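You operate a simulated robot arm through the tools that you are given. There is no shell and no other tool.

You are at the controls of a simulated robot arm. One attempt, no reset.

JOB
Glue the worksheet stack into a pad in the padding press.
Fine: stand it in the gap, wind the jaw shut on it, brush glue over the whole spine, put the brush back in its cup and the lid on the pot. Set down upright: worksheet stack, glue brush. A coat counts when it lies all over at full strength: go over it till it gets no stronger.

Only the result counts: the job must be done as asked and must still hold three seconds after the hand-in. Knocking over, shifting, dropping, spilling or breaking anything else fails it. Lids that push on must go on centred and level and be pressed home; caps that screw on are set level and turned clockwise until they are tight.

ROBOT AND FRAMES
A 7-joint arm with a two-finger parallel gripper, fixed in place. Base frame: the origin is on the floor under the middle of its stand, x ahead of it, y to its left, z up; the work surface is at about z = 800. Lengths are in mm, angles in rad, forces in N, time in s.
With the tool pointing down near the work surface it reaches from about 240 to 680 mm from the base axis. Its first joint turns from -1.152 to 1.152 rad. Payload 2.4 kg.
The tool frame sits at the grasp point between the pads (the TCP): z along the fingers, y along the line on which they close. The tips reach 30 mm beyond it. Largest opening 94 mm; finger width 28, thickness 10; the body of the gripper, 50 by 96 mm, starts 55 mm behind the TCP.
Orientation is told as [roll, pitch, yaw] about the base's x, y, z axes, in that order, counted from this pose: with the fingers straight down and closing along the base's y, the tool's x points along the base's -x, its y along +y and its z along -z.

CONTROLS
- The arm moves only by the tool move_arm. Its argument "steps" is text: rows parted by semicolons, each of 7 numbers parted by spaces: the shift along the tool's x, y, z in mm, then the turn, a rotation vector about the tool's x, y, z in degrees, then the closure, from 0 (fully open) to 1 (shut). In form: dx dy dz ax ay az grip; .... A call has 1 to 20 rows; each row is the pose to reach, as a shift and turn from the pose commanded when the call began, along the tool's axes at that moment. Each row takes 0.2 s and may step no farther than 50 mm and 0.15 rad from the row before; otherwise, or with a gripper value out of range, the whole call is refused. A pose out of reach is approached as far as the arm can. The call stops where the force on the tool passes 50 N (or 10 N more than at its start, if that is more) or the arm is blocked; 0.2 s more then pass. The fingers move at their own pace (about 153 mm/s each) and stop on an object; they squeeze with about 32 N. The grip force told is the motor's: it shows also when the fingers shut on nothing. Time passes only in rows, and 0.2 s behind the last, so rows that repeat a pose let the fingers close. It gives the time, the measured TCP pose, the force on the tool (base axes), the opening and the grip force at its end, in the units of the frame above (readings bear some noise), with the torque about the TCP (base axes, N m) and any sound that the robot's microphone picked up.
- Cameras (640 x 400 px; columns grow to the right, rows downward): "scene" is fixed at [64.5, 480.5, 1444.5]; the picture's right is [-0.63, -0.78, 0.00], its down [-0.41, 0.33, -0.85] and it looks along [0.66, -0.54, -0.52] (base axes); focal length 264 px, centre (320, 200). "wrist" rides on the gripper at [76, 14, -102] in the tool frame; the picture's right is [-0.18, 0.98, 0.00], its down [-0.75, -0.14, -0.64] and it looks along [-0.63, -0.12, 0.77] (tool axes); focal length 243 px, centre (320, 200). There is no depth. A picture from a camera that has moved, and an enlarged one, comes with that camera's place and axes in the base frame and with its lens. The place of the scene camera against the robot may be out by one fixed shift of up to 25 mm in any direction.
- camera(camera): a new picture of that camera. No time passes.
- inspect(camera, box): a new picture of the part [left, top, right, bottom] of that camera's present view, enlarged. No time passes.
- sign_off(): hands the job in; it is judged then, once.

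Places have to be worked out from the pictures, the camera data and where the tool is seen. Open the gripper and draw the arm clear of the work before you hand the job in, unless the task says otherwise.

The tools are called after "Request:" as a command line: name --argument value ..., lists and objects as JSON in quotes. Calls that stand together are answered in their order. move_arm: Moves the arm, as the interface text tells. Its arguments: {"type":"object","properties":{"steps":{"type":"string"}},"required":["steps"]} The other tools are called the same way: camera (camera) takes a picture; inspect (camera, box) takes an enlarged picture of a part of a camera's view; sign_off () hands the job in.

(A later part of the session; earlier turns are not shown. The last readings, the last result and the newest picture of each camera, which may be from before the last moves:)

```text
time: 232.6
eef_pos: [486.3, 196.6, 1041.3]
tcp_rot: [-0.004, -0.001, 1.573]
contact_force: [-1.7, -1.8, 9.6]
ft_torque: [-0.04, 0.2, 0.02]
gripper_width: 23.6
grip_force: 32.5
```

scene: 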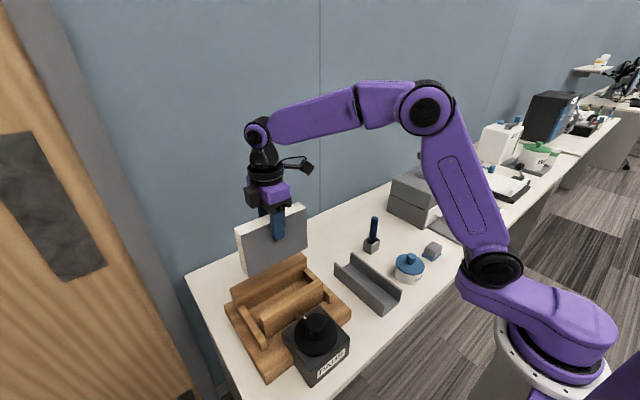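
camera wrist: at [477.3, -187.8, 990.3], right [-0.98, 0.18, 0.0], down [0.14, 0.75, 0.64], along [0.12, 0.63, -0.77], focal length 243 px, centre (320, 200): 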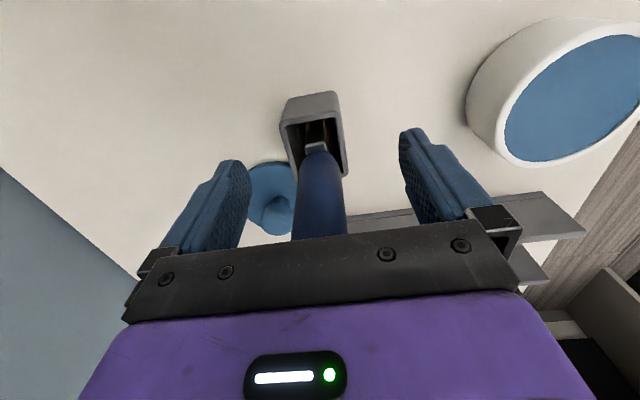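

Contact at about 10 N. I'll start the cross-stroke zigzag from the −y end, moving back and forth along x and stepping 11 mm in y.

Request:
move_arm --steps "2 6 0 0 0 0 1; 2 12 0 0 0 0 1; 2 2 0 0 0 0 1; 2 -8 0 0 0 0 1; 2 -18 0 0 0 0 1; -9 -20 0 0 0 0 1; -9 -10 0 0 0 0 1; -9 0 0 0 0 0 1; -9 12 0 0 0 0 1; -20 12 0 0 0 0 1; -20 2 0 0 0 0 1; -20 -8 0 0 0 0 1; -20 -20 0 0 0 0 1; -31 -20 0 0 0 0 1; -31 -10 0 0 0 0 1; -31 0 0 0 0 0 1; -31 12 0 0 0 0 1; -42 12 0 0 0 0 1; -42 0 0 0 0 0 1; -42 -10 0 0 0 0 1"

Request:
inspect --camera "wrist" --box '[230, 20, 410, 180]'

Request:
inspect --camera "scene" --box '[230, 200, 350, 310]'

```text
time: 236.8
eef_pos: [495.4, 237.6, 1039.9]
tcp_rot: [-0.002, 0.0, 1.571]
contact_force: [0.8, -0.7, -1.2]
ft_torque: [0.01, -0.02, -0.02]
gripper_width: 23.2
grip_force: 31.7
```

```text
2.50 times, centred on (320, 100) of wrist
camera zoom: at [481.4, 161.7, 1144.0], right [-0.98, 0.18, 0.0], down [0.14, 0.75, 0.64], along [0.12, 0.63, -0.77], focal length 606 px, centre (320, 450)
```

zoom: 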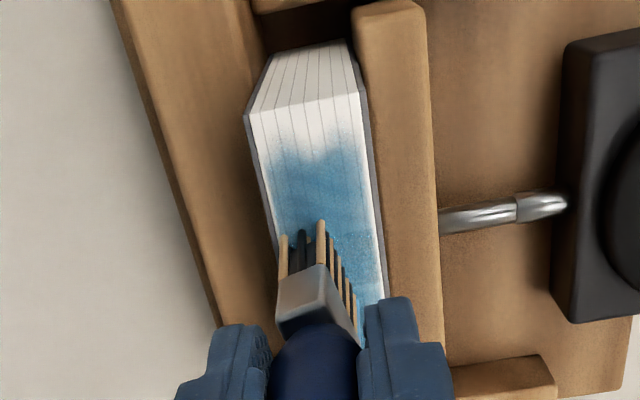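

```text
3.64 times, centred on (290, 255) of scene
camera zoom: at [64.5, 480.6, 1444.5], right [-0.63, -0.78, 0.0], down [-0.41, 0.33, -0.85], along [0.66, -0.54, -0.52], focal length 960 px, centre (429, 0)
```

zoom: 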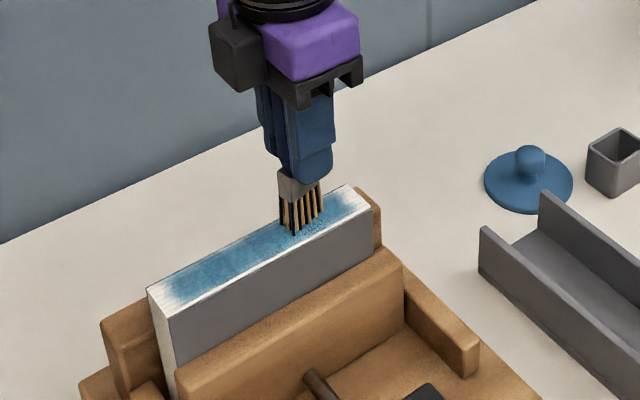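

The force has dropped to zero, so contact was lost partway, and the −y margin looks unchanged. As a clear test I'll press the brush statically on the pale −y end for a second, then lift and compare.

Request:
move_arm --steps "0 0 -4 0 0 0 1; 15 2 -4 0 0 0 1; 30 4 -4 0 0 0 1; 43 5 -4 0 0 0 1; 43 5 -1 0 0 0 1; 43 5 0.5 0 0 0 1; 43 5 0.5 0 0 0 1"

```text
time: 238.3
eef_pos: [490.8, 196.2, 1040.3]
tcp_rot: [-0.005, 0.0, 1.574]
contact_force: [0.8, 0.2, 3.4]
ft_torque: [0.04, 0.04, -0.02]
gripper_width: 22.7
grip_force: 32.2
```

Request:
move_arm --steps "0 0 0.3 0 0 0 1; 0 0 0.4 0 0 0 1; 0 0 0.4 0 0 0 1; 0 0 0.4 0 0 0 1; 0 0 0.4 0 0 0 1; 0 0 0.4 0 0 0 1; 0 0 0.4 0 0 0 1; 0 0 0.4 0 0 0 1"

Request:
move_arm --steps "0 0 -3 0 0 0 1; 0 0 -20 0 0 0 1; 0 0 -50 0 0 0 1; 20 0 -60 0 0 0 1; 60 0 -60 0 0 0 1; 60 0 -60 0 0 0 1"

Request:
inspect --camera "scene" --box '[230, 200, 350, 310]'

Request:
inspect --camera "wrist" --box '[230, 60, 410, 220]'

```text
time: 240.2
eef_pos: [491.0, 195.6, 1040.9]
tcp_rot: [-0.003, 0.0, 1.573]
contact_force: [-0.3, 0.0, 18.8]
ft_torque: [0.13, 0.04, -0.03]
gripper_width: 22.8
grip_force: 32.0
```

```text
time: 241.6
eef_pos: [489.7, 134.5, 1100.2]
tcp_rot: [-0.003, 0.0, 1.572]
contact_force: [0.2, 0.3, 0.3]
ft_torque: [-0.01, 0.01, 0.01]
gripper_width: 22.8
grip_force: 32.0
```

```text
3.64 times, centred on (290, 255) of scene
camera zoom: at [64.5, 480.5, 1444.5], right [-0.63, -0.78, 0.0], down [-0.41, 0.33, -0.85], along [0.66, -0.54, -0.52], focal length 960 px, centre (429, 0)
```

zoom: 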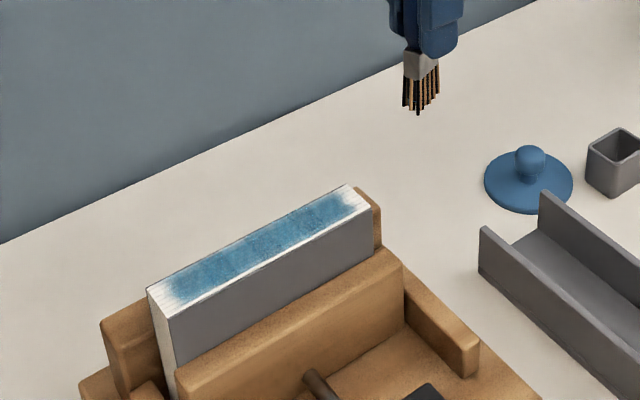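

```text
2.50 times, centred on (320, 140) of wrist
camera zoom: at [475.5, 57.9, 1203.1], right [-0.98, 0.18, 0.0], down [0.14, 0.75, 0.64], along [0.12, 0.63, -0.77], focal length 606 px, centre (320, 350)
```

zoom: 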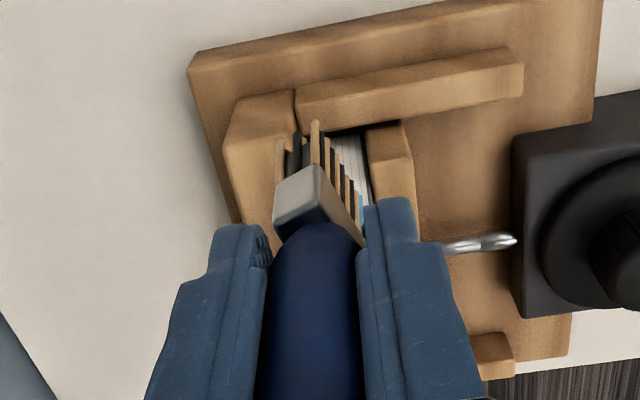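

A 19 N static press on the −y end with a fresh load changed nothing, and the strip boundaries and pale margins are identical across all the views since about t=112. That fits a saturated coat drawn with feathered edges. To be safe I'll still make one full zigzag over the whole spine with this fresh load, with steadier contact.

Request:
move_arm --steps "-20 2 10 0 0 0 1; -45 4 30 0 0 0 1; -61.5 4 50 0 0 0 1; -61.5 4 57 0 0 0 1; -61.5 4 59.5 0 0 0 1; -61.5 4 59.5 0 0 0 1"

```text
time: 242.9
eef_pos: [486.6, 197.0, 1040.4]
tcp_rot: [-0.003, 0.0, 1.572]
contact_force: [-1.0, 1.2, 3.8]
ft_torque: [0.06, 0.11, 0.0]
gripper_width: 22.6
grip_force: 32.3
```

Request:
move_arm --steps "2 6 0.4 0 0 0 1; 2 12 0.4 0 0 0 1; 2 2 0.4 0 0 0 1; 2 -8 0.5 0 0 0 1; 2 -18 0.5 0 0 0 1; -9 -20 0.5 0 0 0 1; -9 -10 0.5 0 0 0 1; -9 0 0.6 0 0 0 1; -9 12 0.6 0 0 0 1; -20 12 0.6 0 0 0 1; -20 2 0.6 0 0 0 1; -20 -8 0.7 0 0 0 1; -20 -20 0.7 0 0 0 1; -31 -20 0.7 0 0 0 1; -31 -10 0.7 0 0 0 1; -31 0 0.8 0 0 0 1; -31 12 0.8 0 0 0 1; -42 12 0.8 0 0 0 1; -42 0 0.8 0 0 0 1; -42 -10 0.8 0 0 0 1"

Request:
inspect --camera "scene" --box '[230, 200, 350, 310]'

```text
time: 247.2
eef_pos: [495.5, 240.5, 1040.8]
tcp_rot: [-0.001, -0.003, 1.574]
contact_force: [-9.0, 2.1, 20.5]
ft_torque: [0.44, 0.77, 0.05]
gripper_width: 22.4
grip_force: 31.7
```

```text
3.64 times, centred on (290, 255) of scene
camera zoom: at [63.8, 480.5, 1444.5], right [-0.63, -0.78, 0.0], down [-0.41, 0.33, -0.85], along [0.66, -0.54, -0.52], focal length 960 px, centre (429, 0)
```

zoom: 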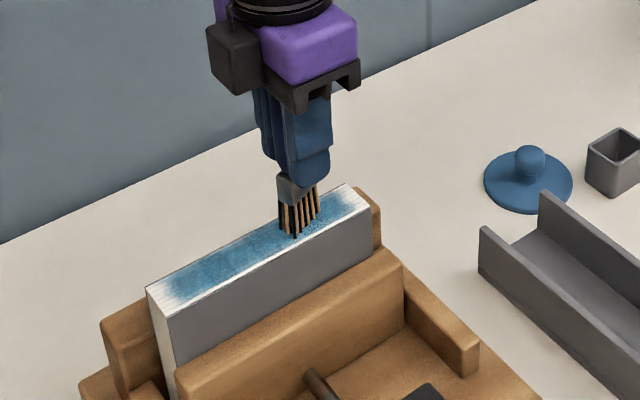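

Contact held and the stack stayed put. I'll continue the zigzag along the middle third.

Request:
move_arm --steps "0 -11 -0.1 0 0 0 1; -11 -11 -0.1 0 0 0 1; -11 -1 -0.1 0 0 0 1; -11 9 0 0 0 0 1; -11 20 0 0 0 0 1; -22 20 0 0 0 0 1; -22 10 0 0 0 0 1; -22 0 0.1 0 0 0 1; -22 -11 0.1 0 0 0 1; -33 -11 0.1 0 0 0 1; -33 -1 0.1 0 0 0 1; -33 9 0.1 0 0 0 1; -33 20 0.1 0 0 0 1; -44 20 0.1 0 0 0 1; -44 10 0.2 0 0 0 1; -44 0 0.2 0 0 0 1; -44 -11 0.2 0 0 0 1; -55 -11 0.2 0 0 0 1; -55 -1 0.2 0 0 0 1; -55 9 0.2 0 0 0 1"

Request:
inspect --camera "scene" --box '[230, 200, 350, 310]'

```text
time: 251.3
eef_pos: [488.3, 293.2, 1040.9]
tcp_rot: [-0.004, 0.0, 1.573]
contact_force: [3.4, 0.3, 8.2]
ft_torque: [0.11, -0.31, -0.02]
gripper_width: 22.5
grip_force: 32.2
```

```text
3.64 times, centred on (290, 255) of scene
camera zoom: at [64.4, 480.5, 1444.5], right [-0.63, -0.78, 0.0], down [-0.41, 0.33, -0.85], along [0.66, -0.54, -0.52], focal length 960 px, centre (429, 0)
```

zoom: 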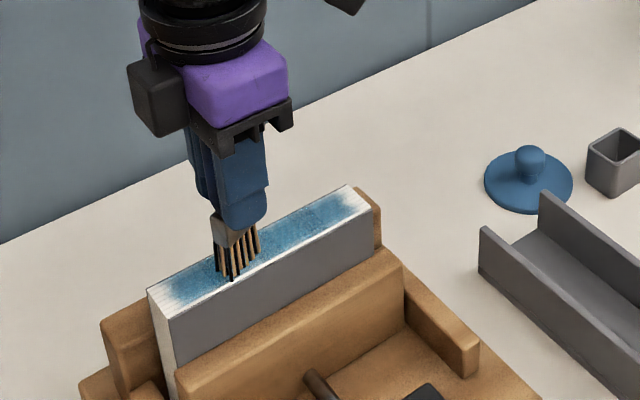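

Continuing to the +y end.

Request:
move_arm --steps "0 12 0.1 0 0 0 1; -11 12 0.1 0 0 0 1; -11 2 0.1 0 0 0 1; -11 -8 0.1 0 0 0 1; -11 -18 0.1 0 0 0 1; -22 -18 0.2 0 0 0 1; -22 -8 0.2 0 0 0 1; -22 2 0.2 0 0 0 1; -22 12 0.2 0 0 0 1; -33 12 0.2 0 0 0 1; -33 2 0.2 0 0 0 1; -33 -8 0.2 0 0 0 1; -33 -18 0.2 0 0 0 1; -44 -18 0.2 0 0 0 1; -44 -8 0.2 0 0 0 1; -44 2 0.2 0 0 0 1; -44 12 0.2 0 0 0 1; -54 12 0.2 0 0 0 1; -54 2 0.2 0 0 0 1; -54 -10 0.2 0 0 0 1"

Request:
inspect --camera "scene" --box '[230, 200, 350, 310]'

Request:
inspect --camera "wrist" --box '[230, 0, 410, 160]'

```text
time: 255.6
eef_pos: [496.0, 350.6, 1038.9]
tcp_rot: [0.0, 0.0, 1.574]
contact_force: [-6.8, 1.7, 15.6]
ft_torque: [0.15, 0.55, -0.03]
gripper_width: 22.8
grip_force: 32.2
```

```text
3.64 times, centred on (290, 255) of scene
camera zoom: at [64.0, 480.4, 1444.5], right [-0.63, -0.78, 0.0], down [-0.41, 0.33, -0.85], along [0.66, -0.54, -0.52], focal length 960 px, centre (429, 0)
```

zoom: 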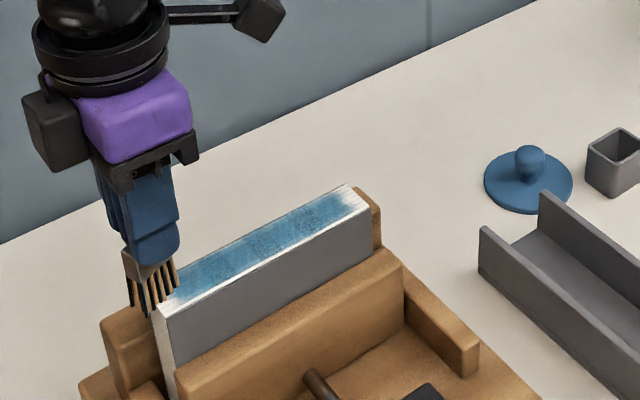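

```text
2.50 times, centred on (320, 80) of wrist
camera zoom: at [481.7, 273.3, 1142.6], right [-0.98, 0.18, 0.0], down [0.14, 0.75, 0.64], along [0.12, 0.63, -0.77], focal length 606 px, centre (320, 500)
```

zoom: 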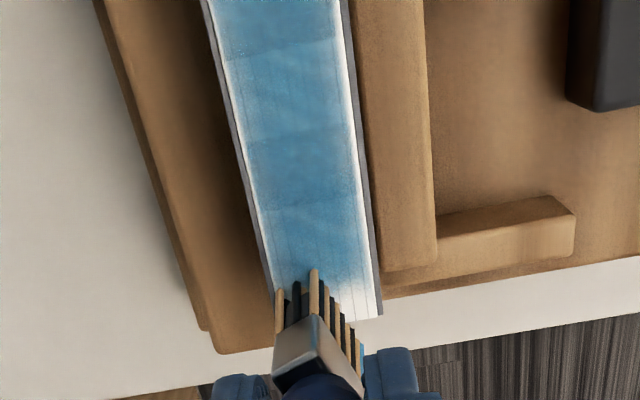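

Zigzag complete; the alternating strip tones look inherent to how the coat is drawn. I'll lift and go to the earlier comparison viewpoint.

Request:
move_arm --steps "0 0 -20 0 0 0 1; 10 3 -50 0 0 0 1; 30 10 -81 0 0 8 1; 54 18 -81 0 0 16 1; 78 26 -81 0 0 24 1; 102 34 -81 0 0 32 1; 126 42 -81 0 0 40 1; 150 50 -81 0 0 48 1; 174 58 -81 0 0 56 1; 195 64 -81 0 0 64 1; 215 70 -81 0 0 72 1; 231.6 75.5 -81 0 0 80 1; 231.6 75.5 -81 0 0 88 1; 231.6 75.5 -81 0 0 90.2 1; 231.6 75.5 -81 0 0 90.2 1"

Request:
inspect --camera "wrist" --box '[400, 40, 580, 180]'

Request:
inspect --camera "scene" --box '[240, 220, 320, 300]'

```text
time: 258.8
eef_pos: [422.5, 115.3, 1120.4]
tcp_rot: [0.001, -0.003, -0.005]
contact_force: [0.4, -0.1, 0.0]
ft_torque: [0.03, 0.01, 0.0]
gripper_width: 22.9
grip_force: 31.8
```

```text
2.86 times, centred on (490, 110) of wrist
camera zoom: at [345.6, 130.0, 1223.3], right [0.19, 0.98, 0.0], down [0.75, -0.14, 0.64], along [0.63, -0.12, -0.77], focal length 693 px, centre (-166, 457)
```

zoom: 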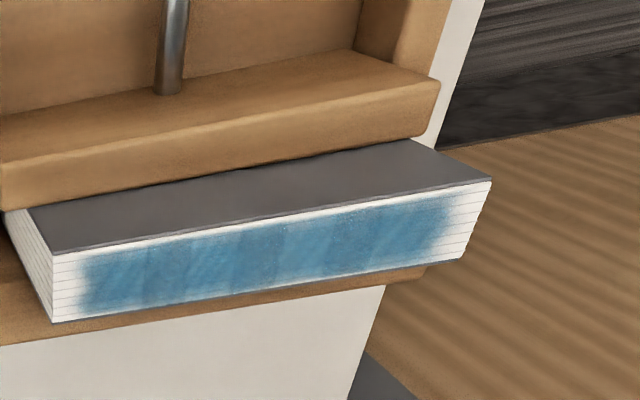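

```text
5.00 times, centred on (280, 260) of scene
camera zoom: at [64.5, 480.5, 1444.5], right [-0.63, -0.78, 0.0], down [-0.41, 0.33, -0.85], along [0.66, -0.54, -0.52], focal length 1320 px, centre (520, -100)
```

zoom: 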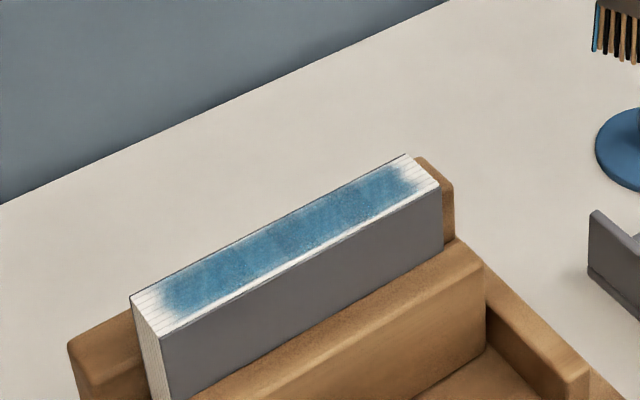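

The coat is identical to the t=171 view after another full loaded pass, so it has reached full strength. Now I'll take the brush back over its cup, with the wrist turned so the bristles line up with the cup.

Request:
move_arm --steps "-7.7 -25 0 0 0 -7.8 1; -15.4 -50 0 0 0 -15.6 1; -23.2 -76 0 0 0 -23.3 1; -30.9 -101 0 0 0 -31.1 1; -38.6 -126 20 0 0 -38.9 1; -46.3 -151 40 0 0 -46.7 1; -54 -177 60 0 0 -54.4 1; -61.8 -202 80 0 0 -62.2 1; -69.5 -226 88 0 0 -70 1; -69.5 -226 88 0 0 -70 1"

Request:
inspect --camera "wrist" --box '[220, 20, 420, 200]'

Request:
inspect --camera "scene" --box '[330, 160, 450, 290]'

```text
time: 260.9
eef_pos: [491.1, -110.4, 1033.5]
tcp_rot: [-0.002, 0.0, 1.223]
contact_force: [-0.2, -0.1, -0.4]
ft_torque: [0.02, 0.04, 0.03]
gripper_width: 22.8
grip_force: 32.2
```

```text
2.22 times, centred on (320, 110) of wrist
camera zoom: at [451.9, -177.2, 1136.2], right [-0.86, 0.51, 0.0], down [0.39, 0.66, 0.64], along [0.33, 0.55, -0.77], focal length 539 px, centre (320, 400)
```

zoom: 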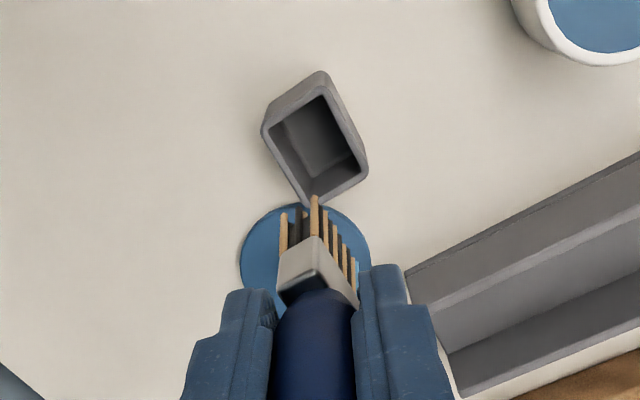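

```text
3.08 times, centred on (390, 225) of scene
camera zoom: at [64.5, 480.5, 1444.5], right [-0.63, -0.78, 0.0], down [-0.41, 0.33, -0.85], along [0.66, -0.54, -0.52], focal length 813 px, centre (105, 123)
```

zoom: 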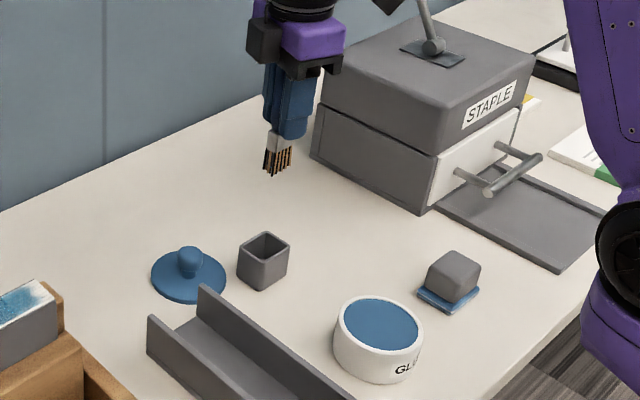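

The bristles are parallel to the cup's sides and only 3 mm off-centre. I'll correct and lower to just above the rim for a check.

Request:
move_arm --steps "3.1 -0.8 30 0 0 0 1; 3.1 -0.8 60 0 0 0 1; 3.1 -0.8 84 0 0 0 1; 3.1 -0.8 84 0 0 0 1"

Request:
inspect --camera "wrist" --box '[230, 40, 410, 200]'

Request:
inspect --camera "scene" --box '[340, 190, 420, 280]'

```text
time: 261.9
eef_pos: [491.3, -112.9, 947.7]
tcp_rot: [-0.002, 0.001, 1.221]
contact_force: [-0.2, 0.7, -0.9]
ft_torque: [0.01, 0.01, -0.01]
gripper_width: 22.7
grip_force: 32.2
```

```text
2.50 times, centred on (320, 120) of wrist
camera zoom: at [451.4, -180.0, 1051.6], right [-0.86, 0.51, 0.0], down [0.39, 0.66, 0.64], along [0.33, 0.55, -0.77], focal length 606 px, centre (320, 400)
```

zoom: 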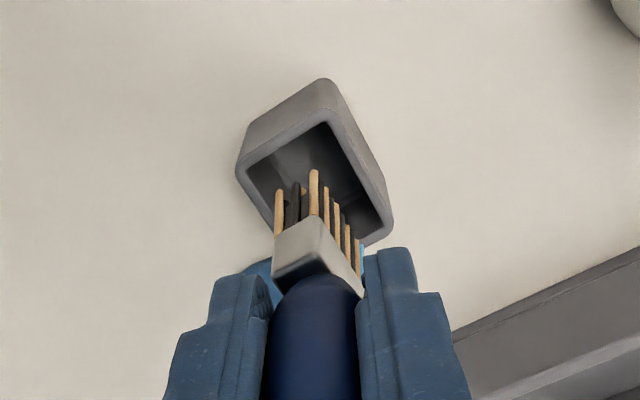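

```text
4.44 times, centred on (380, 235) of scene
camera zoom: at [64.5, 480.5, 1444.5], right [-0.63, -0.78, 0.0], down [-0.41, 0.33, -0.85], along [0.66, -0.54, -0.52], focal length 1174 px, centre (53, 44)
```

zoom: 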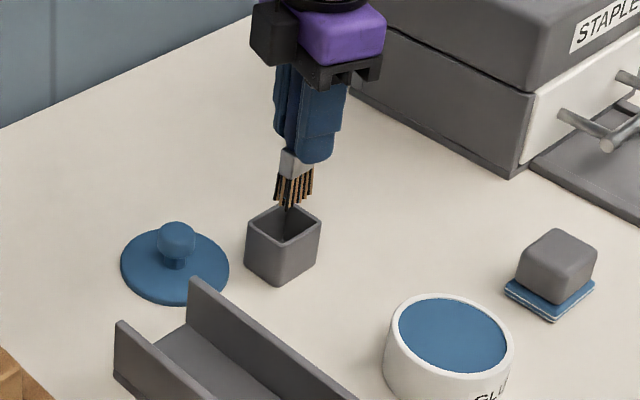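

Centred within about 2 mm. I'll lower into the cup with a 1 mm correction, stopping short of the floor.

Request:
move_arm --steps "1.2 -1 12 0 0 0 1; 1.2 -1 24 0 0 0 1; 1.2 -1 36 0 0 0 1; 1.2 -1 46 0 0 0 1; 1.2 -1 54 0 0 0 1; 1.2 -1 54 0 0 0 1"

Request:
inspect --camera "wrist" --box '[230, 40, 410, 200]'

```text
time: 263.4
eef_pos: [492.3, -115.6, 894.4]
tcp_rot: [-0.004, 0.0, 1.219]
contact_force: [0.1, 1.0, -1.0]
ft_torque: [-0.03, -0.03, 0.0]
gripper_width: 22.8
grip_force: 32.5
```

```text
2.50 times, centred on (320, 120) of wrist
camera zoom: at [451.9, -182.0, 997.7], right [-0.86, 0.51, 0.0], down [0.39, 0.66, 0.64], along [0.33, 0.55, -0.77], focal length 606 px, centre (320, 400)
```

zoom: 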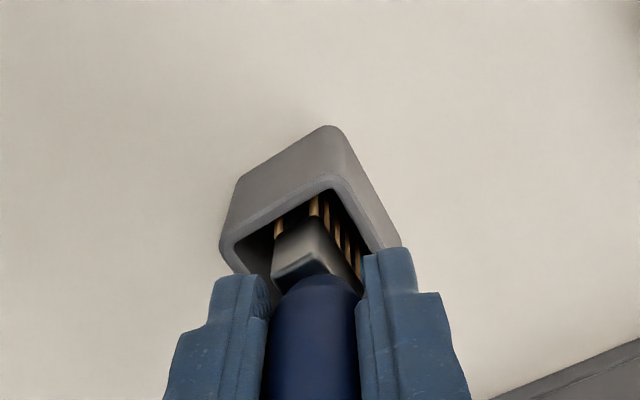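

Inside the cup without touching. Lowering the last few millimetres in small steps.

Request:
move_arm --steps "0 0 1.5 0 0 0 1; 0 0 3 0 0 0 1; 0 0 4.5 0 0 0 1; 0 0 4.5 0 0 0 1"

```text
time: 264.4
eef_pos: [492.1, -115.6, 890.0]
tcp_rot: [0.0, 0.0, 1.22]
contact_force: [-0.7, 1.2, -0.2]
ft_torque: [-0.03, 0.01, 0.02]
gripper_width: 22.6
grip_force: 31.9
```

Request:
move_arm --steps "0 0 1 0 0 0 1; 0 0 2 0 0 0 1; 0 0 2 0 0 0 1"

```text
time: 265.1
eef_pos: [491.7, -115.4, 888.3]
tcp_rot: [-0.002, 0.0, 1.22]
contact_force: [-1.2, 0.3, 0.4]
ft_torque: [-0.02, 0.03, 0.02]
gripper_width: 22.6
grip_force: 31.7
```

Still no floor contact at 888; 1.5 mm further.

Request:
move_arm --steps "0 0 0.8 0 0 0 1; 0 0 1.5 0 0 0 1; 0 0 1.5 0 0 0 1"

```text
time: 265.9
eef_pos: [492.7, -114.2, 885.6]
tcp_rot: [-0.001, 0.0, 1.217]
contact_force: [1.0, -0.4, -0.5]
ft_torque: [-0.01, 0.05, 0.0]
gripper_width: 22.4
grip_force: 31.9
```

Request:
move_arm --steps "0 0 0.8 0 0 0 1; 0 0 1.5 0 0 0 1; 0 0 1.5 0 0 0 1"

```text
time: 266.8
eef_pos: [491.5, -114.4, 884.8]
tcp_rot: [0.0, 0.0, 1.221]
contact_force: [0.1, 0.1, -0.7]
ft_torque: [0.0, 0.04, 0.01]
gripper_width: 22.7
grip_force: 31.4
```

At about 885, still clear of the floor; another 1.5 mm (fingertips stay above the rim).

Request:
move_arm --steps "0 0 0.8 0 0 0 1; 0 0 1.5 0 0 0 1; 0 0 1.5 0 0 0 1"

Request:
inspect --camera "scene" --box '[350, 200, 410, 270]'

```text
time: 267.6
eef_pos: [491.6, -114.8, 885.3]
tcp_rot: [-0.003, 0.0, 1.22]
contact_force: [-4.2, 0.2, 23.4]
ft_torque: [0.26, 0.28, 0.04]
gripper_width: 22.9
grip_force: 31.9
```

```text
5.71 times, centred on (380, 235) of scene
camera zoom: at [64.0, 480.6, 1444.5], right [-0.63, -0.78, 0.0], down [-0.41, 0.33, -0.85], along [0.66, -0.54, -0.52], focal length 1509 px, centre (-23, 0)
```

zoom: 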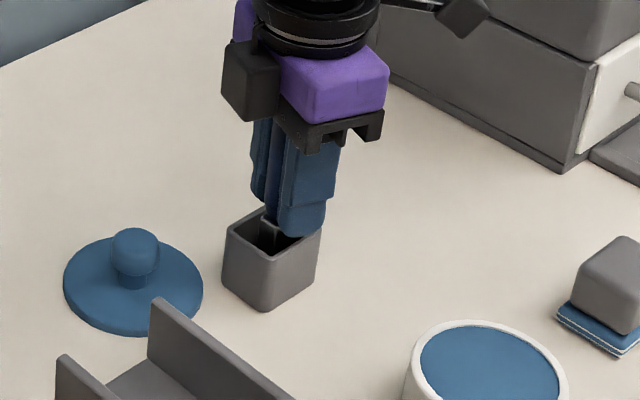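

The floor is reached. I'll ease off 0.6 mm and release gently.

Request:
move_arm --steps "0 0 -0.6 0 0 0 1; 0 0 -0.6 0 0 0 0.7; 0 0 -0.6 0 0 0 0.5; 0 0 -0.6 0 0 0 0.4; 0 0 -0.6 0 0 0 0.3; 0 0 -0.6 0 0 0 0.3"

Request:
inspect --camera "wrist" --box '[210, 40, 430, 240]'

Request:
inspect --camera "scene" --box '[350, 190, 420, 270]'

```text
time: 268.9
eef_pos: [490.8, -115.1, 884.3]
tcp_rot: [-0.004, 0.0, 1.22]
contact_force: [0.1, -2.4, 17.3]
ft_torque: [0.08, 0.06, -0.02]
gripper_width: 66.0
grip_force: 0.0
```

```text
2.00 times, centred on (320, 140) of wrist
camera zoom: at [451.7, -181.7, 987.5], right [-0.86, 0.51, 0.0], down [0.39, 0.66, 0.64], along [0.33, 0.55, -0.77], focal length 485 px, centre (320, 320)
```

zoom: 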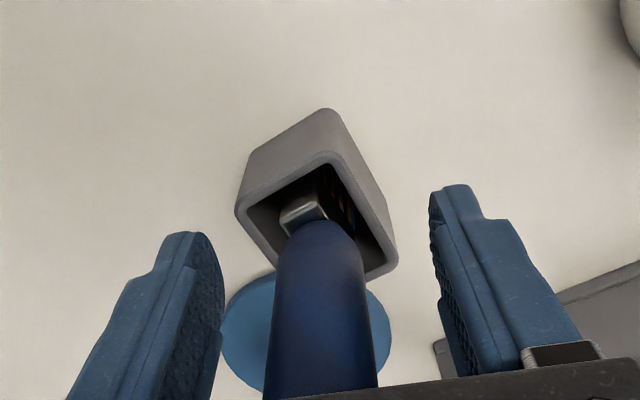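

```text
5.00 times, centred on (385, 230) of scene
camera zoom: at [64.2, 480.6, 1444.5], right [-0.63, -0.78, 0.0], down [-0.41, 0.33, -0.85], along [0.66, -0.54, -0.52], focal length 1320 px, centre (-5, 50)
```

zoom: 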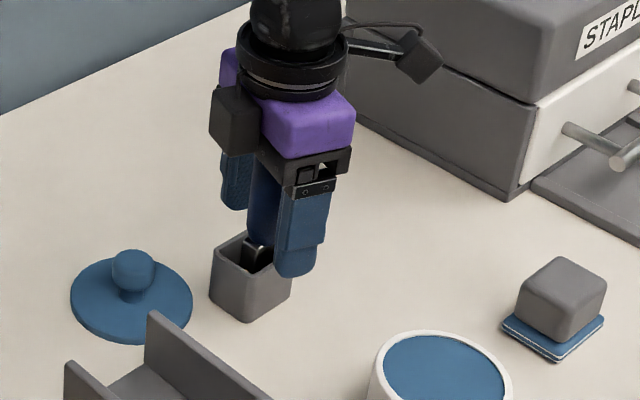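

There's 17 N with the fingers open because the palm is touching the handle top. I'll rise straight up slowly.

Request:
move_arm --steps "0 0 -2 0 0 0 0.3; 0 0 -5 0 0 0 0.3; 0 0 -15 0 0 0 0.3; 0 0 -40 0 0 0 0.3; 0 0 -80 0 0 0 0.2; 0 0 -120 0 0 0 0.1; 0 0 -160 0 0 0 0; 0 0 -160 0 0 0 0"

Request:
camera --camera "wrist"

Request:
inspect --camera "wrist" --box '[250, 20, 430, 180]'

Request:
inspect --camera "scene" --box '[330, 190, 450, 310]'

```text
time: 270.8
eef_pos: [491.2, -116.6, 1044.7]
tcp_rot: [-0.005, 0.0, 1.221]
contact_force: [0.9, 0.1, 0.0]
ft_torque: [0.01, 0.01, -0.01]
gripper_width: 94.2
grip_force: 0.0
```

```text
taken
camera wrist: at [451.7, -182.5, 1147.9], right [-0.86, 0.51, 0.0], down [0.39, 0.66, 0.64], along [0.33, 0.55, -0.77], focal length 243 px, centre (320, 200)
```

wrist: 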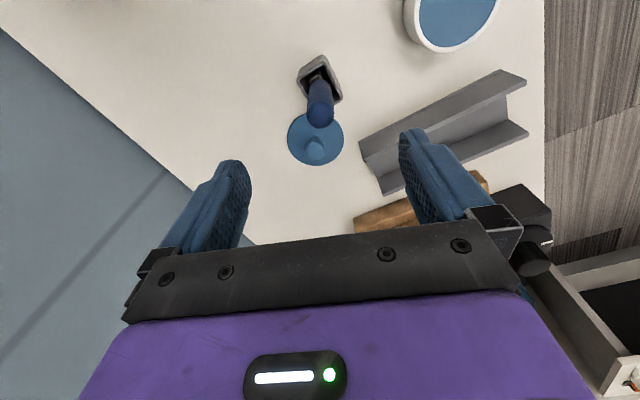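

```text
2.50 times, centred on (340, 100) of wrist
camera zoom: at [451.7, -182.5, 1147.9], right [-0.86, 0.51, 0.0], down [0.39, 0.66, 0.64], along [0.33, 0.55, -0.77], focal length 606 px, centre (270, 450)
```

zoom: 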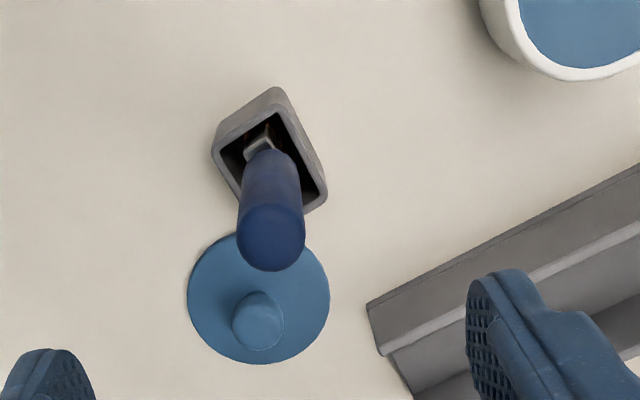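

```text
3.33 times, centred on (390, 250) of scene
camera zoom: at [64.4, 480.6, 1444.5], right [-0.63, -0.78, 0.0], down [-0.41, 0.33, -0.85], along [0.66, -0.54, -0.52], focal length 880 px, centre (87, 33)
```

zoom: 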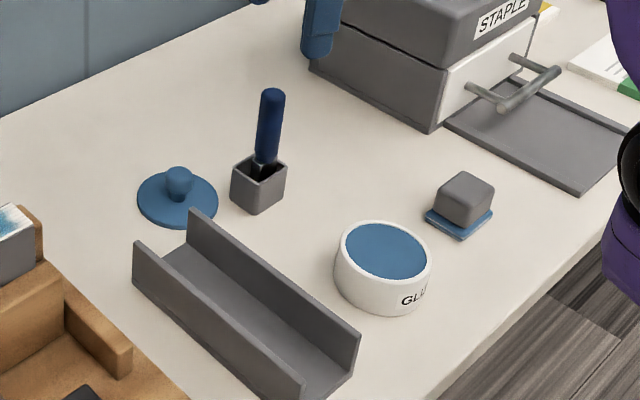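

The brush stands upright in its cup. Now I'll move over the lid with the wrist back at yaw 0.

Request:
move_arm --steps "-10 -2.7 0 0 0 7.8 0; -20 -5.4 0 0 0 15.6 0; -30 -8.1 0 0 0 23.3 0; -40 -10.8 0 0 0 31.1 0; -50 -13.5 0 0 0 38.9 0; -60 -16.2 0 0 0 46.7 0; -70 -19 0 0 0 54.4 0; -80 -21.7 0 0 0 62.2 0; -90.4 -24.4 0 0 0 70 0; -90.4 -24.4 30 0 0 70 0; -90.4 -24.4 30 0 0 70 0"

Request:
camera --camera "wrist"

Request:
inspect --camera "wrist" --box '[220, 20, 420, 180]'

```text
time: 273.1
eef_pos: [545.5, -38.0, 1014.8]
tcp_rot: [-0.001, -0.002, -0.004]
contact_force: [0.9, 0.3, -0.2]
ft_torque: [-0.04, 0.01, 0.0]
gripper_width: 94.2
grip_force: 0.0
```

```text
taken
camera wrist: at [469.2, -23.8, 1117.6], right [0.19, 0.98, 0.0], down [0.75, -0.14, 0.64], along [0.63, -0.12, -0.77], focal length 243 px, centre (320, 200)
```

wrist: 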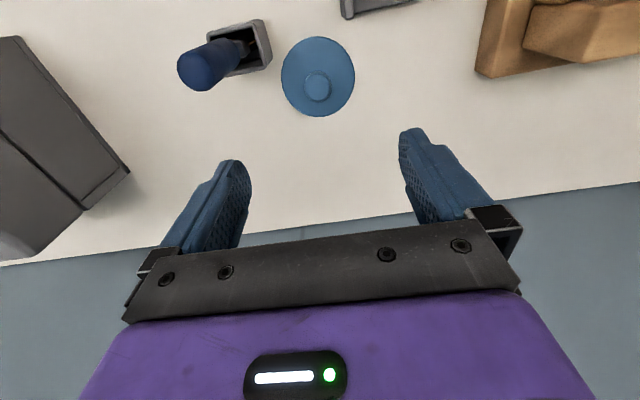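

```text
2.50 times, centred on (320, 100) of wrist
camera zoom: at [469.2, -23.8, 1117.6], right [0.19, 0.98, 0.0], down [0.75, -0.14, 0.64], along [0.63, -0.12, -0.77], focal length 606 px, centre (320, 450)
```

zoom: 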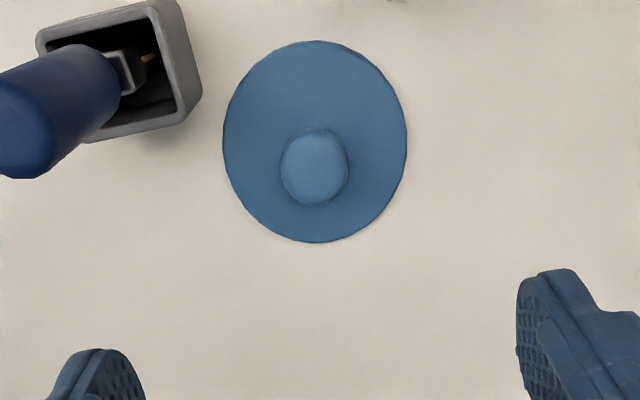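

The lid sits at about (544.5,-40.4). I'll centre on it, descend to the same relative grip height as before (TCP z≈841), and close on the ball.

Request:
move_arm --steps "1.1 -2.4 40 0 0 0 0; 1.1 -2.4 85 0 0 0 0; 1.1 -2.4 130 0 0 0 0; 1.1 -2.4 160 0 0 0 0; 1.1 -2.4 173 0 0 0 0; 1.1 -2.4 173 0 0 0 0.3; 1.1 -2.4 173 0 0 0 0.5; 1.1 -2.4 173 0 0 0 0.7; 1.1 -2.4 173 0 0 0 0.9; 1.1 -2.4 173 0 0 0 0.9"

Request:
camera --camera "wrist"

```text
time: 275.4
eef_pos: [543.9, -40.4, 842.1]
tcp_rot: [0.003, -0.001, -0.003]
contact_force: [-0.1, -0.5, 0.8]
ft_torque: [-0.04, -0.03, 0.01]
gripper_width: 28.9
grip_force: 31.8
```

```text
taken
camera wrist: at [467.9, -26.2, 944.7], right [0.19, 0.98, 0.0], down [0.75, -0.14, 0.64], along [0.63, -0.12, -0.77], focal length 243 px, centre (320, 200)
```

wrist: 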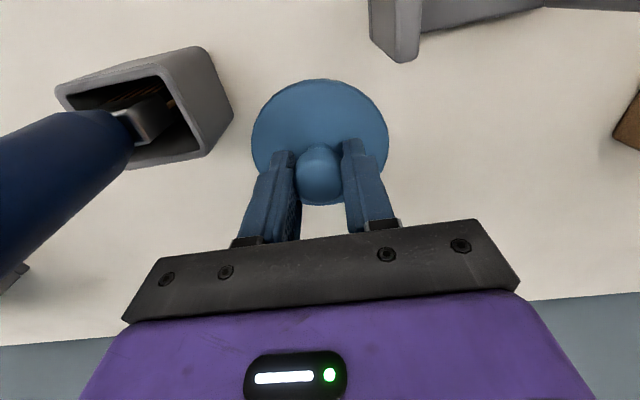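

The ball is gripped the same way as before. I'll lift to z≈1020 so the lid passes above the brush handle, then carry it to above the pot.

Request:
move_arm --steps "0 0 -15 0 0 0 0.9; 0 0 -50 0 0 0 0.9; 0 0 -95 0 0 0 0.9; 0 0 -140 0 0 0 0.9; 0 0 -180 0 0 0 0.9; 40 -14 -180 0 0 0 0.9; 80 -28 -180 0 0 0 0.9; 120 -42 -180 0 0 0 0.9; 160 -56 -180 0 0 0 0.9; 203 -70 -180 0 0 0 0.9; 203 -70 -180 0 0 0 0.9"

Request:
camera --camera "wrist"

Request:
inspect --camera "wrist" --box '[230, 10, 410, 150]'

Request:
inspect --camera "scene" --box '[340, 180, 480, 310]'

```text
time: 277.8
eef_pos: [341.2, -109.9, 1020.8]
tcp_rot: [0.0, 0.0, -0.002]
contact_force: [-0.4, -0.6, -0.8]
ft_torque: [-0.02, 0.02, 0.02]
gripper_width: 28.8
grip_force: 32.0
```

```text
taken
camera wrist: at [264.5, -96.3, 1123.8], right [0.19, 0.98, 0.0], down [0.75, -0.14, 0.64], along [0.63, -0.12, -0.77], focal length 243 px, centre (320, 200)
```

wrist: 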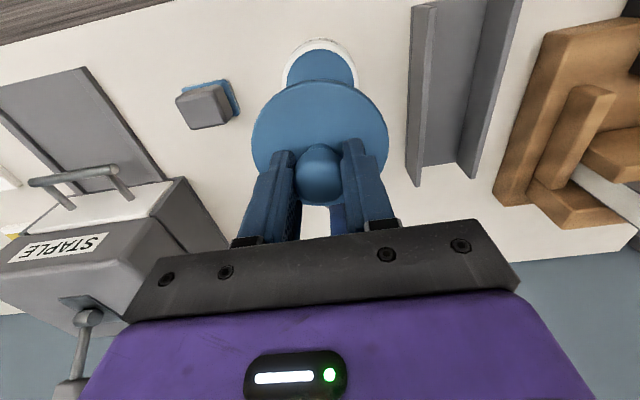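

```text
2.86 times, centred on (320, 80) of wrist
camera zoom: at [264.5, -96.3, 1123.8], right [0.19, 0.98, 0.0], down [0.75, -0.14, 0.64], along [0.63, -0.12, -0.77], focal length 693 px, centre (320, 543)
```

zoom: 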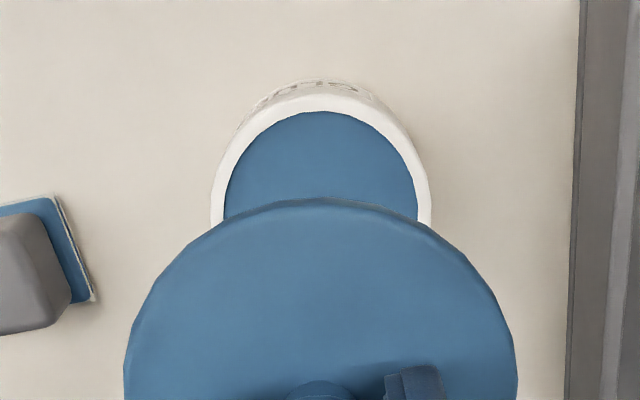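

```text
3.08 times, centred on (410, 245) of scene
camera zoom: at [64.4, 480.5, 1444.5], right [-0.63, -0.78, 0.0], down [-0.41, 0.33, -0.85], along [0.66, -0.54, -0.52], focal length 813 px, centre (43, 62)
```

zoom: 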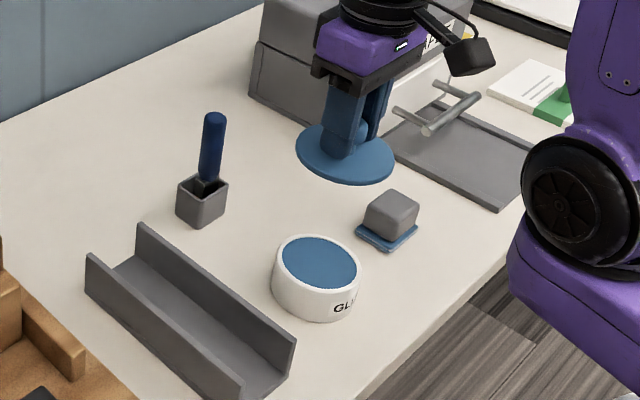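

The lid and pot line up left-right. I'll lower to z≈986, the height where I photographed the lid just after removing it, to compare the alignment directly.

Request:
move_arm --steps "0 0 18 0 0 0 0.9; 0 0 35 0 0 0 0.9; 0 0 35 0 0 0 0.9"

Request:
camera --camera "wrist"

Request:
inspect --camera "wrist" --box '[230, 10, 410, 150]'

```text
time: 278.6
eef_pos: [340.4, -110.1, 986.4]
tcp_rot: [0.0, -0.001, -0.003]
contact_force: [-0.2, -0.1, -0.4]
ft_torque: [-0.01, 0.0, -0.02]
gripper_width: 28.7
grip_force: 31.7
```

```text
taken
camera wrist: at [265.1, -96.2, 1089.5], right [0.19, 0.98, 0.0], down [0.75, -0.14, 0.64], along [0.63, -0.12, -0.77], focal length 243 px, centre (320, 200)
```

wrist: 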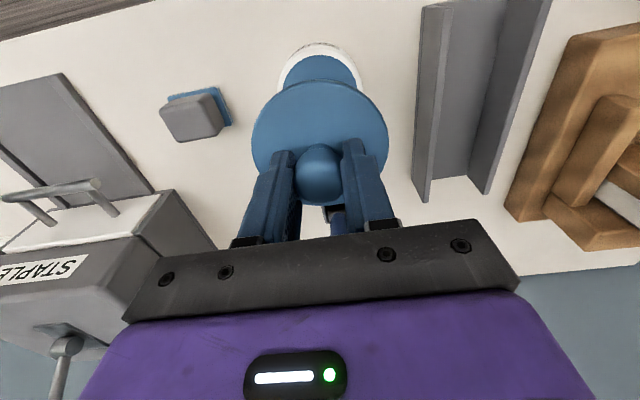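

```text
2.86 times, centred on (320, 80) of wrist
camera zoom: at [265.1, -96.2, 1089.5], right [0.19, 0.98, 0.0], down [0.75, -0.14, 0.64], along [0.63, -0.12, -0.77], focal length 693 px, centre (320, 543)
```

zoom: 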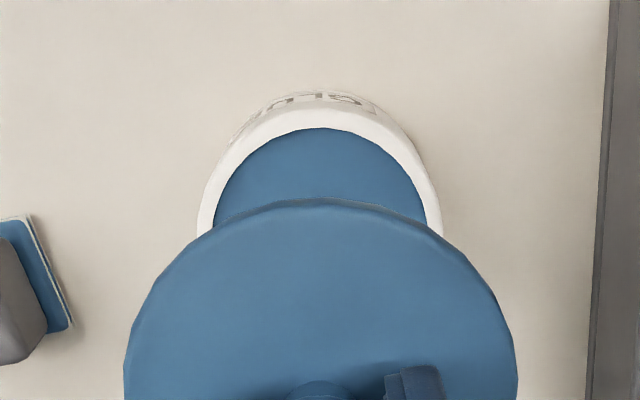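

The alignment matches the original picture. I'll lower to a few millimetres above seating.

Request:
move_arm --steps "0 0 30 0 0 0 0.9; 0 0 60 0 0 0 0.9; 0 0 80 0 0 0 0.9; 0 0 92 0 0 0 0.9; 0 0 92 0 0 0 0.9"

Request:
camera --camera "wrist"

Request:
inspect --camera "scene" --box '[370, 210, 450, 300]'

```text
time: 279.8
eef_pos: [341.2, -111.0, 894.5]
tcp_rot: [0.001, -0.002, -0.001]
contact_force: [-0.9, -0.1, -0.8]
ft_torque: [0.04, 0.01, 0.0]
gripper_width: 28.7
grip_force: 32.1
```

```text
taken
camera wrist: at [265.0, -96.3, 996.8], right [0.19, 0.98, 0.0], down [0.75, -0.14, 0.64], along [0.63, -0.12, -0.77], focal length 243 px, centre (320, 200)
```

wrist: 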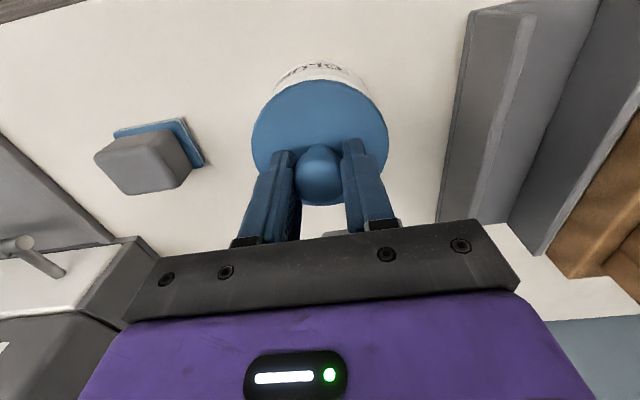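

```text
4.44 times, centred on (410, 255) of scene
camera zoom: at [64.5, 480.5, 1444.5], right [-0.63, -0.78, 0.0], down [-0.41, 0.33, -0.85], along [0.66, -0.54, -0.52], focal length 1174 px, centre (-80, -44)
```

zoom: 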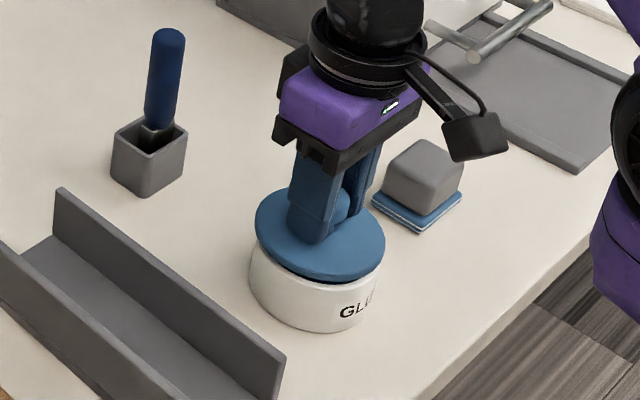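

The lid hovers centred just above the rim. I'll continue down in small steps to contact.

Request:
move_arm --steps "0 0 1.5 0 0 0 0.9; 0 0 3 0 0 0 0.9; 0 0 4.5 0 0 0 0.9; 0 0 4.5 0 0 0 0.9"

```text
time: 280.8
eef_pos: [342.5, -109.7, 889.3]
tcp_rot: [0.002, -0.001, -0.002]
contact_force: [-0.1, 1.0, -0.8]
ft_torque: [0.03, 0.0, -0.03]
gripper_width: 28.9
grip_force: 31.5
```

Request:
move_arm --steps "0 0 1 0 0 0 0.9; 0 0 2 0 0 0 0.9; 0 0 2 0 0 0 0.9"

```text
time: 281.6
eef_pos: [342.5, -111.4, 888.0]
tcp_rot: [-0.001, -0.001, -0.003]
contact_force: [-0.3, -0.1, -0.9]
ft_torque: [0.0, 0.02, 0.04]
gripper_width: 28.8
grip_force: 31.7
```

Nothing yet at about 887.5–888; continuing 1.5 mm, expecting the seat.

Request:
move_arm --steps "0 0 0.8 0 0 0 0.9; 0 0 1.5 0 0 0 0.9; 0 0 1.5 0 0 0 0.9"

```text
time: 282.4
eef_pos: [339.8, -110.7, 886.0]
tcp_rot: [0.001, 0.002, -0.002]
contact_force: [-13.5, 3.2, 36.2]
ft_torque: [-0.14, 0.13, 0.01]
gripper_width: 28.8
grip_force: 32.1
heard: snap
```

A snap, with 36 N pressing: the lid has gone home. I'll ease the load, open the fingers and look at how it sits before moving away.

Request:
move_arm --steps "0 0 -0.5 0 0 0 0.9; 0 0 -0.8 0 0 0 0.9; 0 0 -0.8 0 0 0 0.9"

Request:
camera --camera "wrist"

Request:
inspect --camera "scene" --box '[370, 210, 450, 300]'

```text
time: 283.1
eef_pos: [342.4, -110.6, 885.3]
tcp_rot: [-0.001, -0.006, -0.002]
contact_force: [0.6, -0.5, -0.8]
ft_torque: [0.01, -0.03, 0.02]
gripper_width: 28.9
grip_force: 31.9
heard: snap
```

```text
taken
camera wrist: at [265.8, -96.5, 989.4], right [0.19, 0.98, 0.0], down [0.75, -0.14, 0.65], along [0.63, -0.12, -0.76], focal length 243 px, centre (320, 200)
```

wrist: 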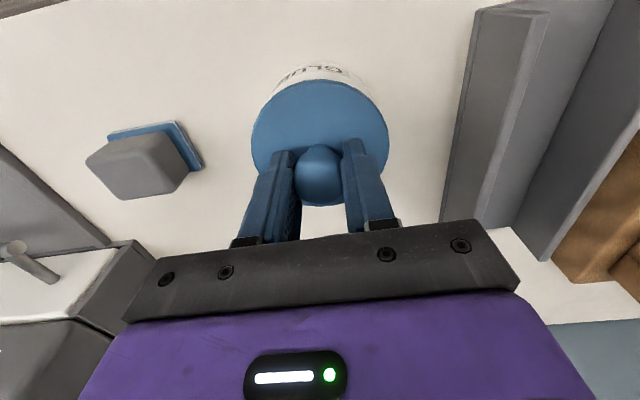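

```text
4.44 times, centred on (410, 255) of scene
camera zoom: at [64.5, 480.5, 1444.5], right [-0.63, -0.78, 0.0], down [-0.41, 0.33, -0.85], along [0.66, -0.54, -0.52], focal length 1174 px, centre (-80, -44)
```

zoom: 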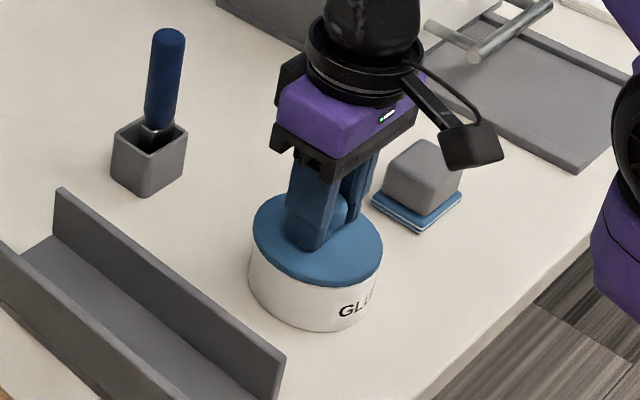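

A second snap came when I eased upward, so pulling back while gripping may have popped the lid loose again. I'll press it down again and this time open the fingers while still pressing, before rising.

Request:
move_arm --steps "0 0 0.5 0 0 0 0.9; 0 0 0.9 0 0 0 0.9; 0 0 0.9 0 0 0 0.9"

```text
time: 283.9
eef_pos: [342.4, -111.4, 885.9]
tcp_rot: [0.001, -0.003, -0.001]
contact_force: [-0.1, 0.0, -0.3]
ft_torque: [0.02, 0.0, 0.0]
gripper_width: 28.7
grip_force: 31.9
```

There's no force at this height now. I'll press further in small steps to feel whether it's seated.

Request:
move_arm --steps "0 0 0.4 0 0 0 0.9; 0 0 0.7 0 0 0 0.9; 0 0 0.7 0 0 0 0.9"

```text
time: 284.8
eef_pos: [342.4, -111.6, 885.2]
tcp_rot: [-0.002, -0.003, 0.0]
contact_force: [1.0, 0.3, 12.5]
ft_torque: [0.15, 0.24, 0.03]
gripper_width: 29.1
grip_force: 31.8
```

Seating contact at 12.5 N. I'll press a bit more, listening for the snap.

Request:
move_arm --steps "0 0 0.3 0 0 0 0.9; 0 0 0.6 0 0 0 0.9; 0 0 0.6 0 0 0 0.9"

```text
time: 285.6
eef_pos: [341.8, -110.5, 885.0]
tcp_rot: [-0.002, -0.002, -0.001]
contact_force: [-2.0, -2.5, 37.7]
ft_torque: [-0.21, 0.08, -0.06]
gripper_width: 28.8
grip_force: 31.3
```

Request:
move_arm --steps "0 0 0.2 0 0 0 0.9; 0 0 0.2 0 0 0 0.9"

```text
time: 286.1
eef_pos: [341.6, -110.7, 884.6]
tcp_rot: [0.0, -0.003, 0.0]
contact_force: [0.3, -1.9, 30.8]
ft_torque: [-0.09, -0.13, 0.0]
gripper_width: 28.8
grip_force: 31.6
```

Request:
inspect --camera "scene" --box '[390, 230, 440, 290]'

Request:
inspect --camera "wrist" --box '[240, 50, 400, 210]'

```text
6.67 times, centred on (415, 260) of scene
camera zoom: at [64.1, 480.7, 1444.4], right [-0.63, -0.78, 0.0], down [-0.41, 0.33, -0.85], along [0.66, -0.54, -0.52], focal length 1761 px, centre (-313, -200)
```

zoom: 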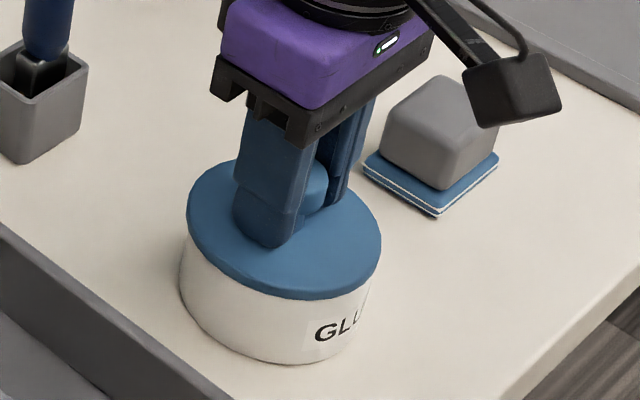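

```text
2.50 times, centred on (320, 130) of wrist
camera zoom: at [265.3, -96.5, 987.1], right [0.19, 0.98, 0.0], down [0.75, -0.14, 0.64], along [0.63, -0.12, -0.76], focal length 606 px, centre (320, 375)
```

zoom: 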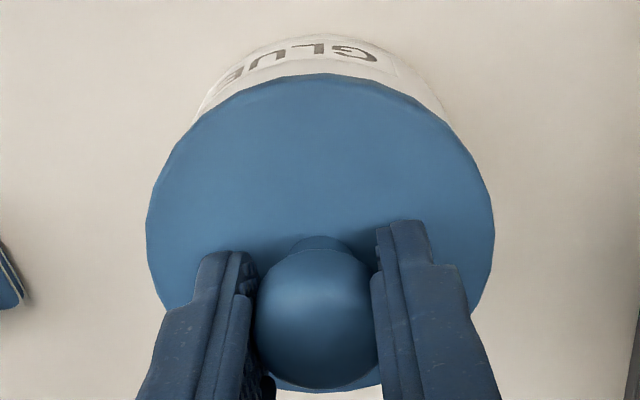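

The lid looks flush on the rim. I'll open the fingers now without lifting, then rise clear.

Request:
move_arm --steps "0 0 0 0 0 0 0.6; 0 0 0 0 0 0 0.45; 0 0 0 0 0 0 0.3; 0 0 0 0 0 0 0.2; 0 0 0 0 0 0 0.2"

Request:
inspect --camera "scene" --box '[390, 230, 440, 290]'

```text
time: 287.4
eef_pos: [342.4, -112.7, 883.3]
tcp_rot: [0.001, -0.001, -0.001]
contact_force: [-0.1, -0.4, -0.1]
ft_torque: [0.0, -0.02, -0.02]
gripper_width: 74.9
grip_force: 0.0
heard: snap
```

```text
6.67 times, centred on (415, 260) of scene
camera zoom: at [64.5, 480.5, 1444.5], right [-0.63, -0.78, 0.0], down [-0.41, 0.33, -0.85], along [0.66, -0.54, -0.52], focal length 1761 px, centre (-313, -200)
```

zoom: 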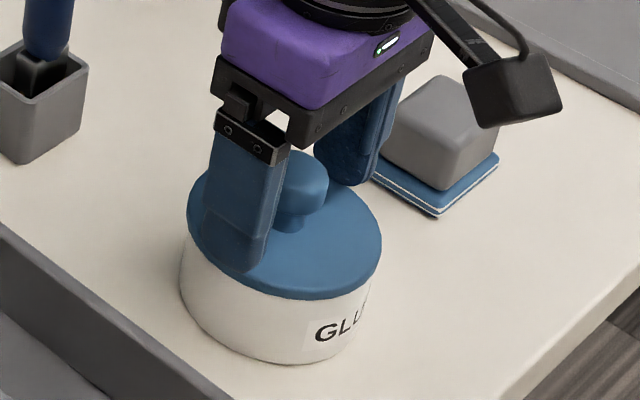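

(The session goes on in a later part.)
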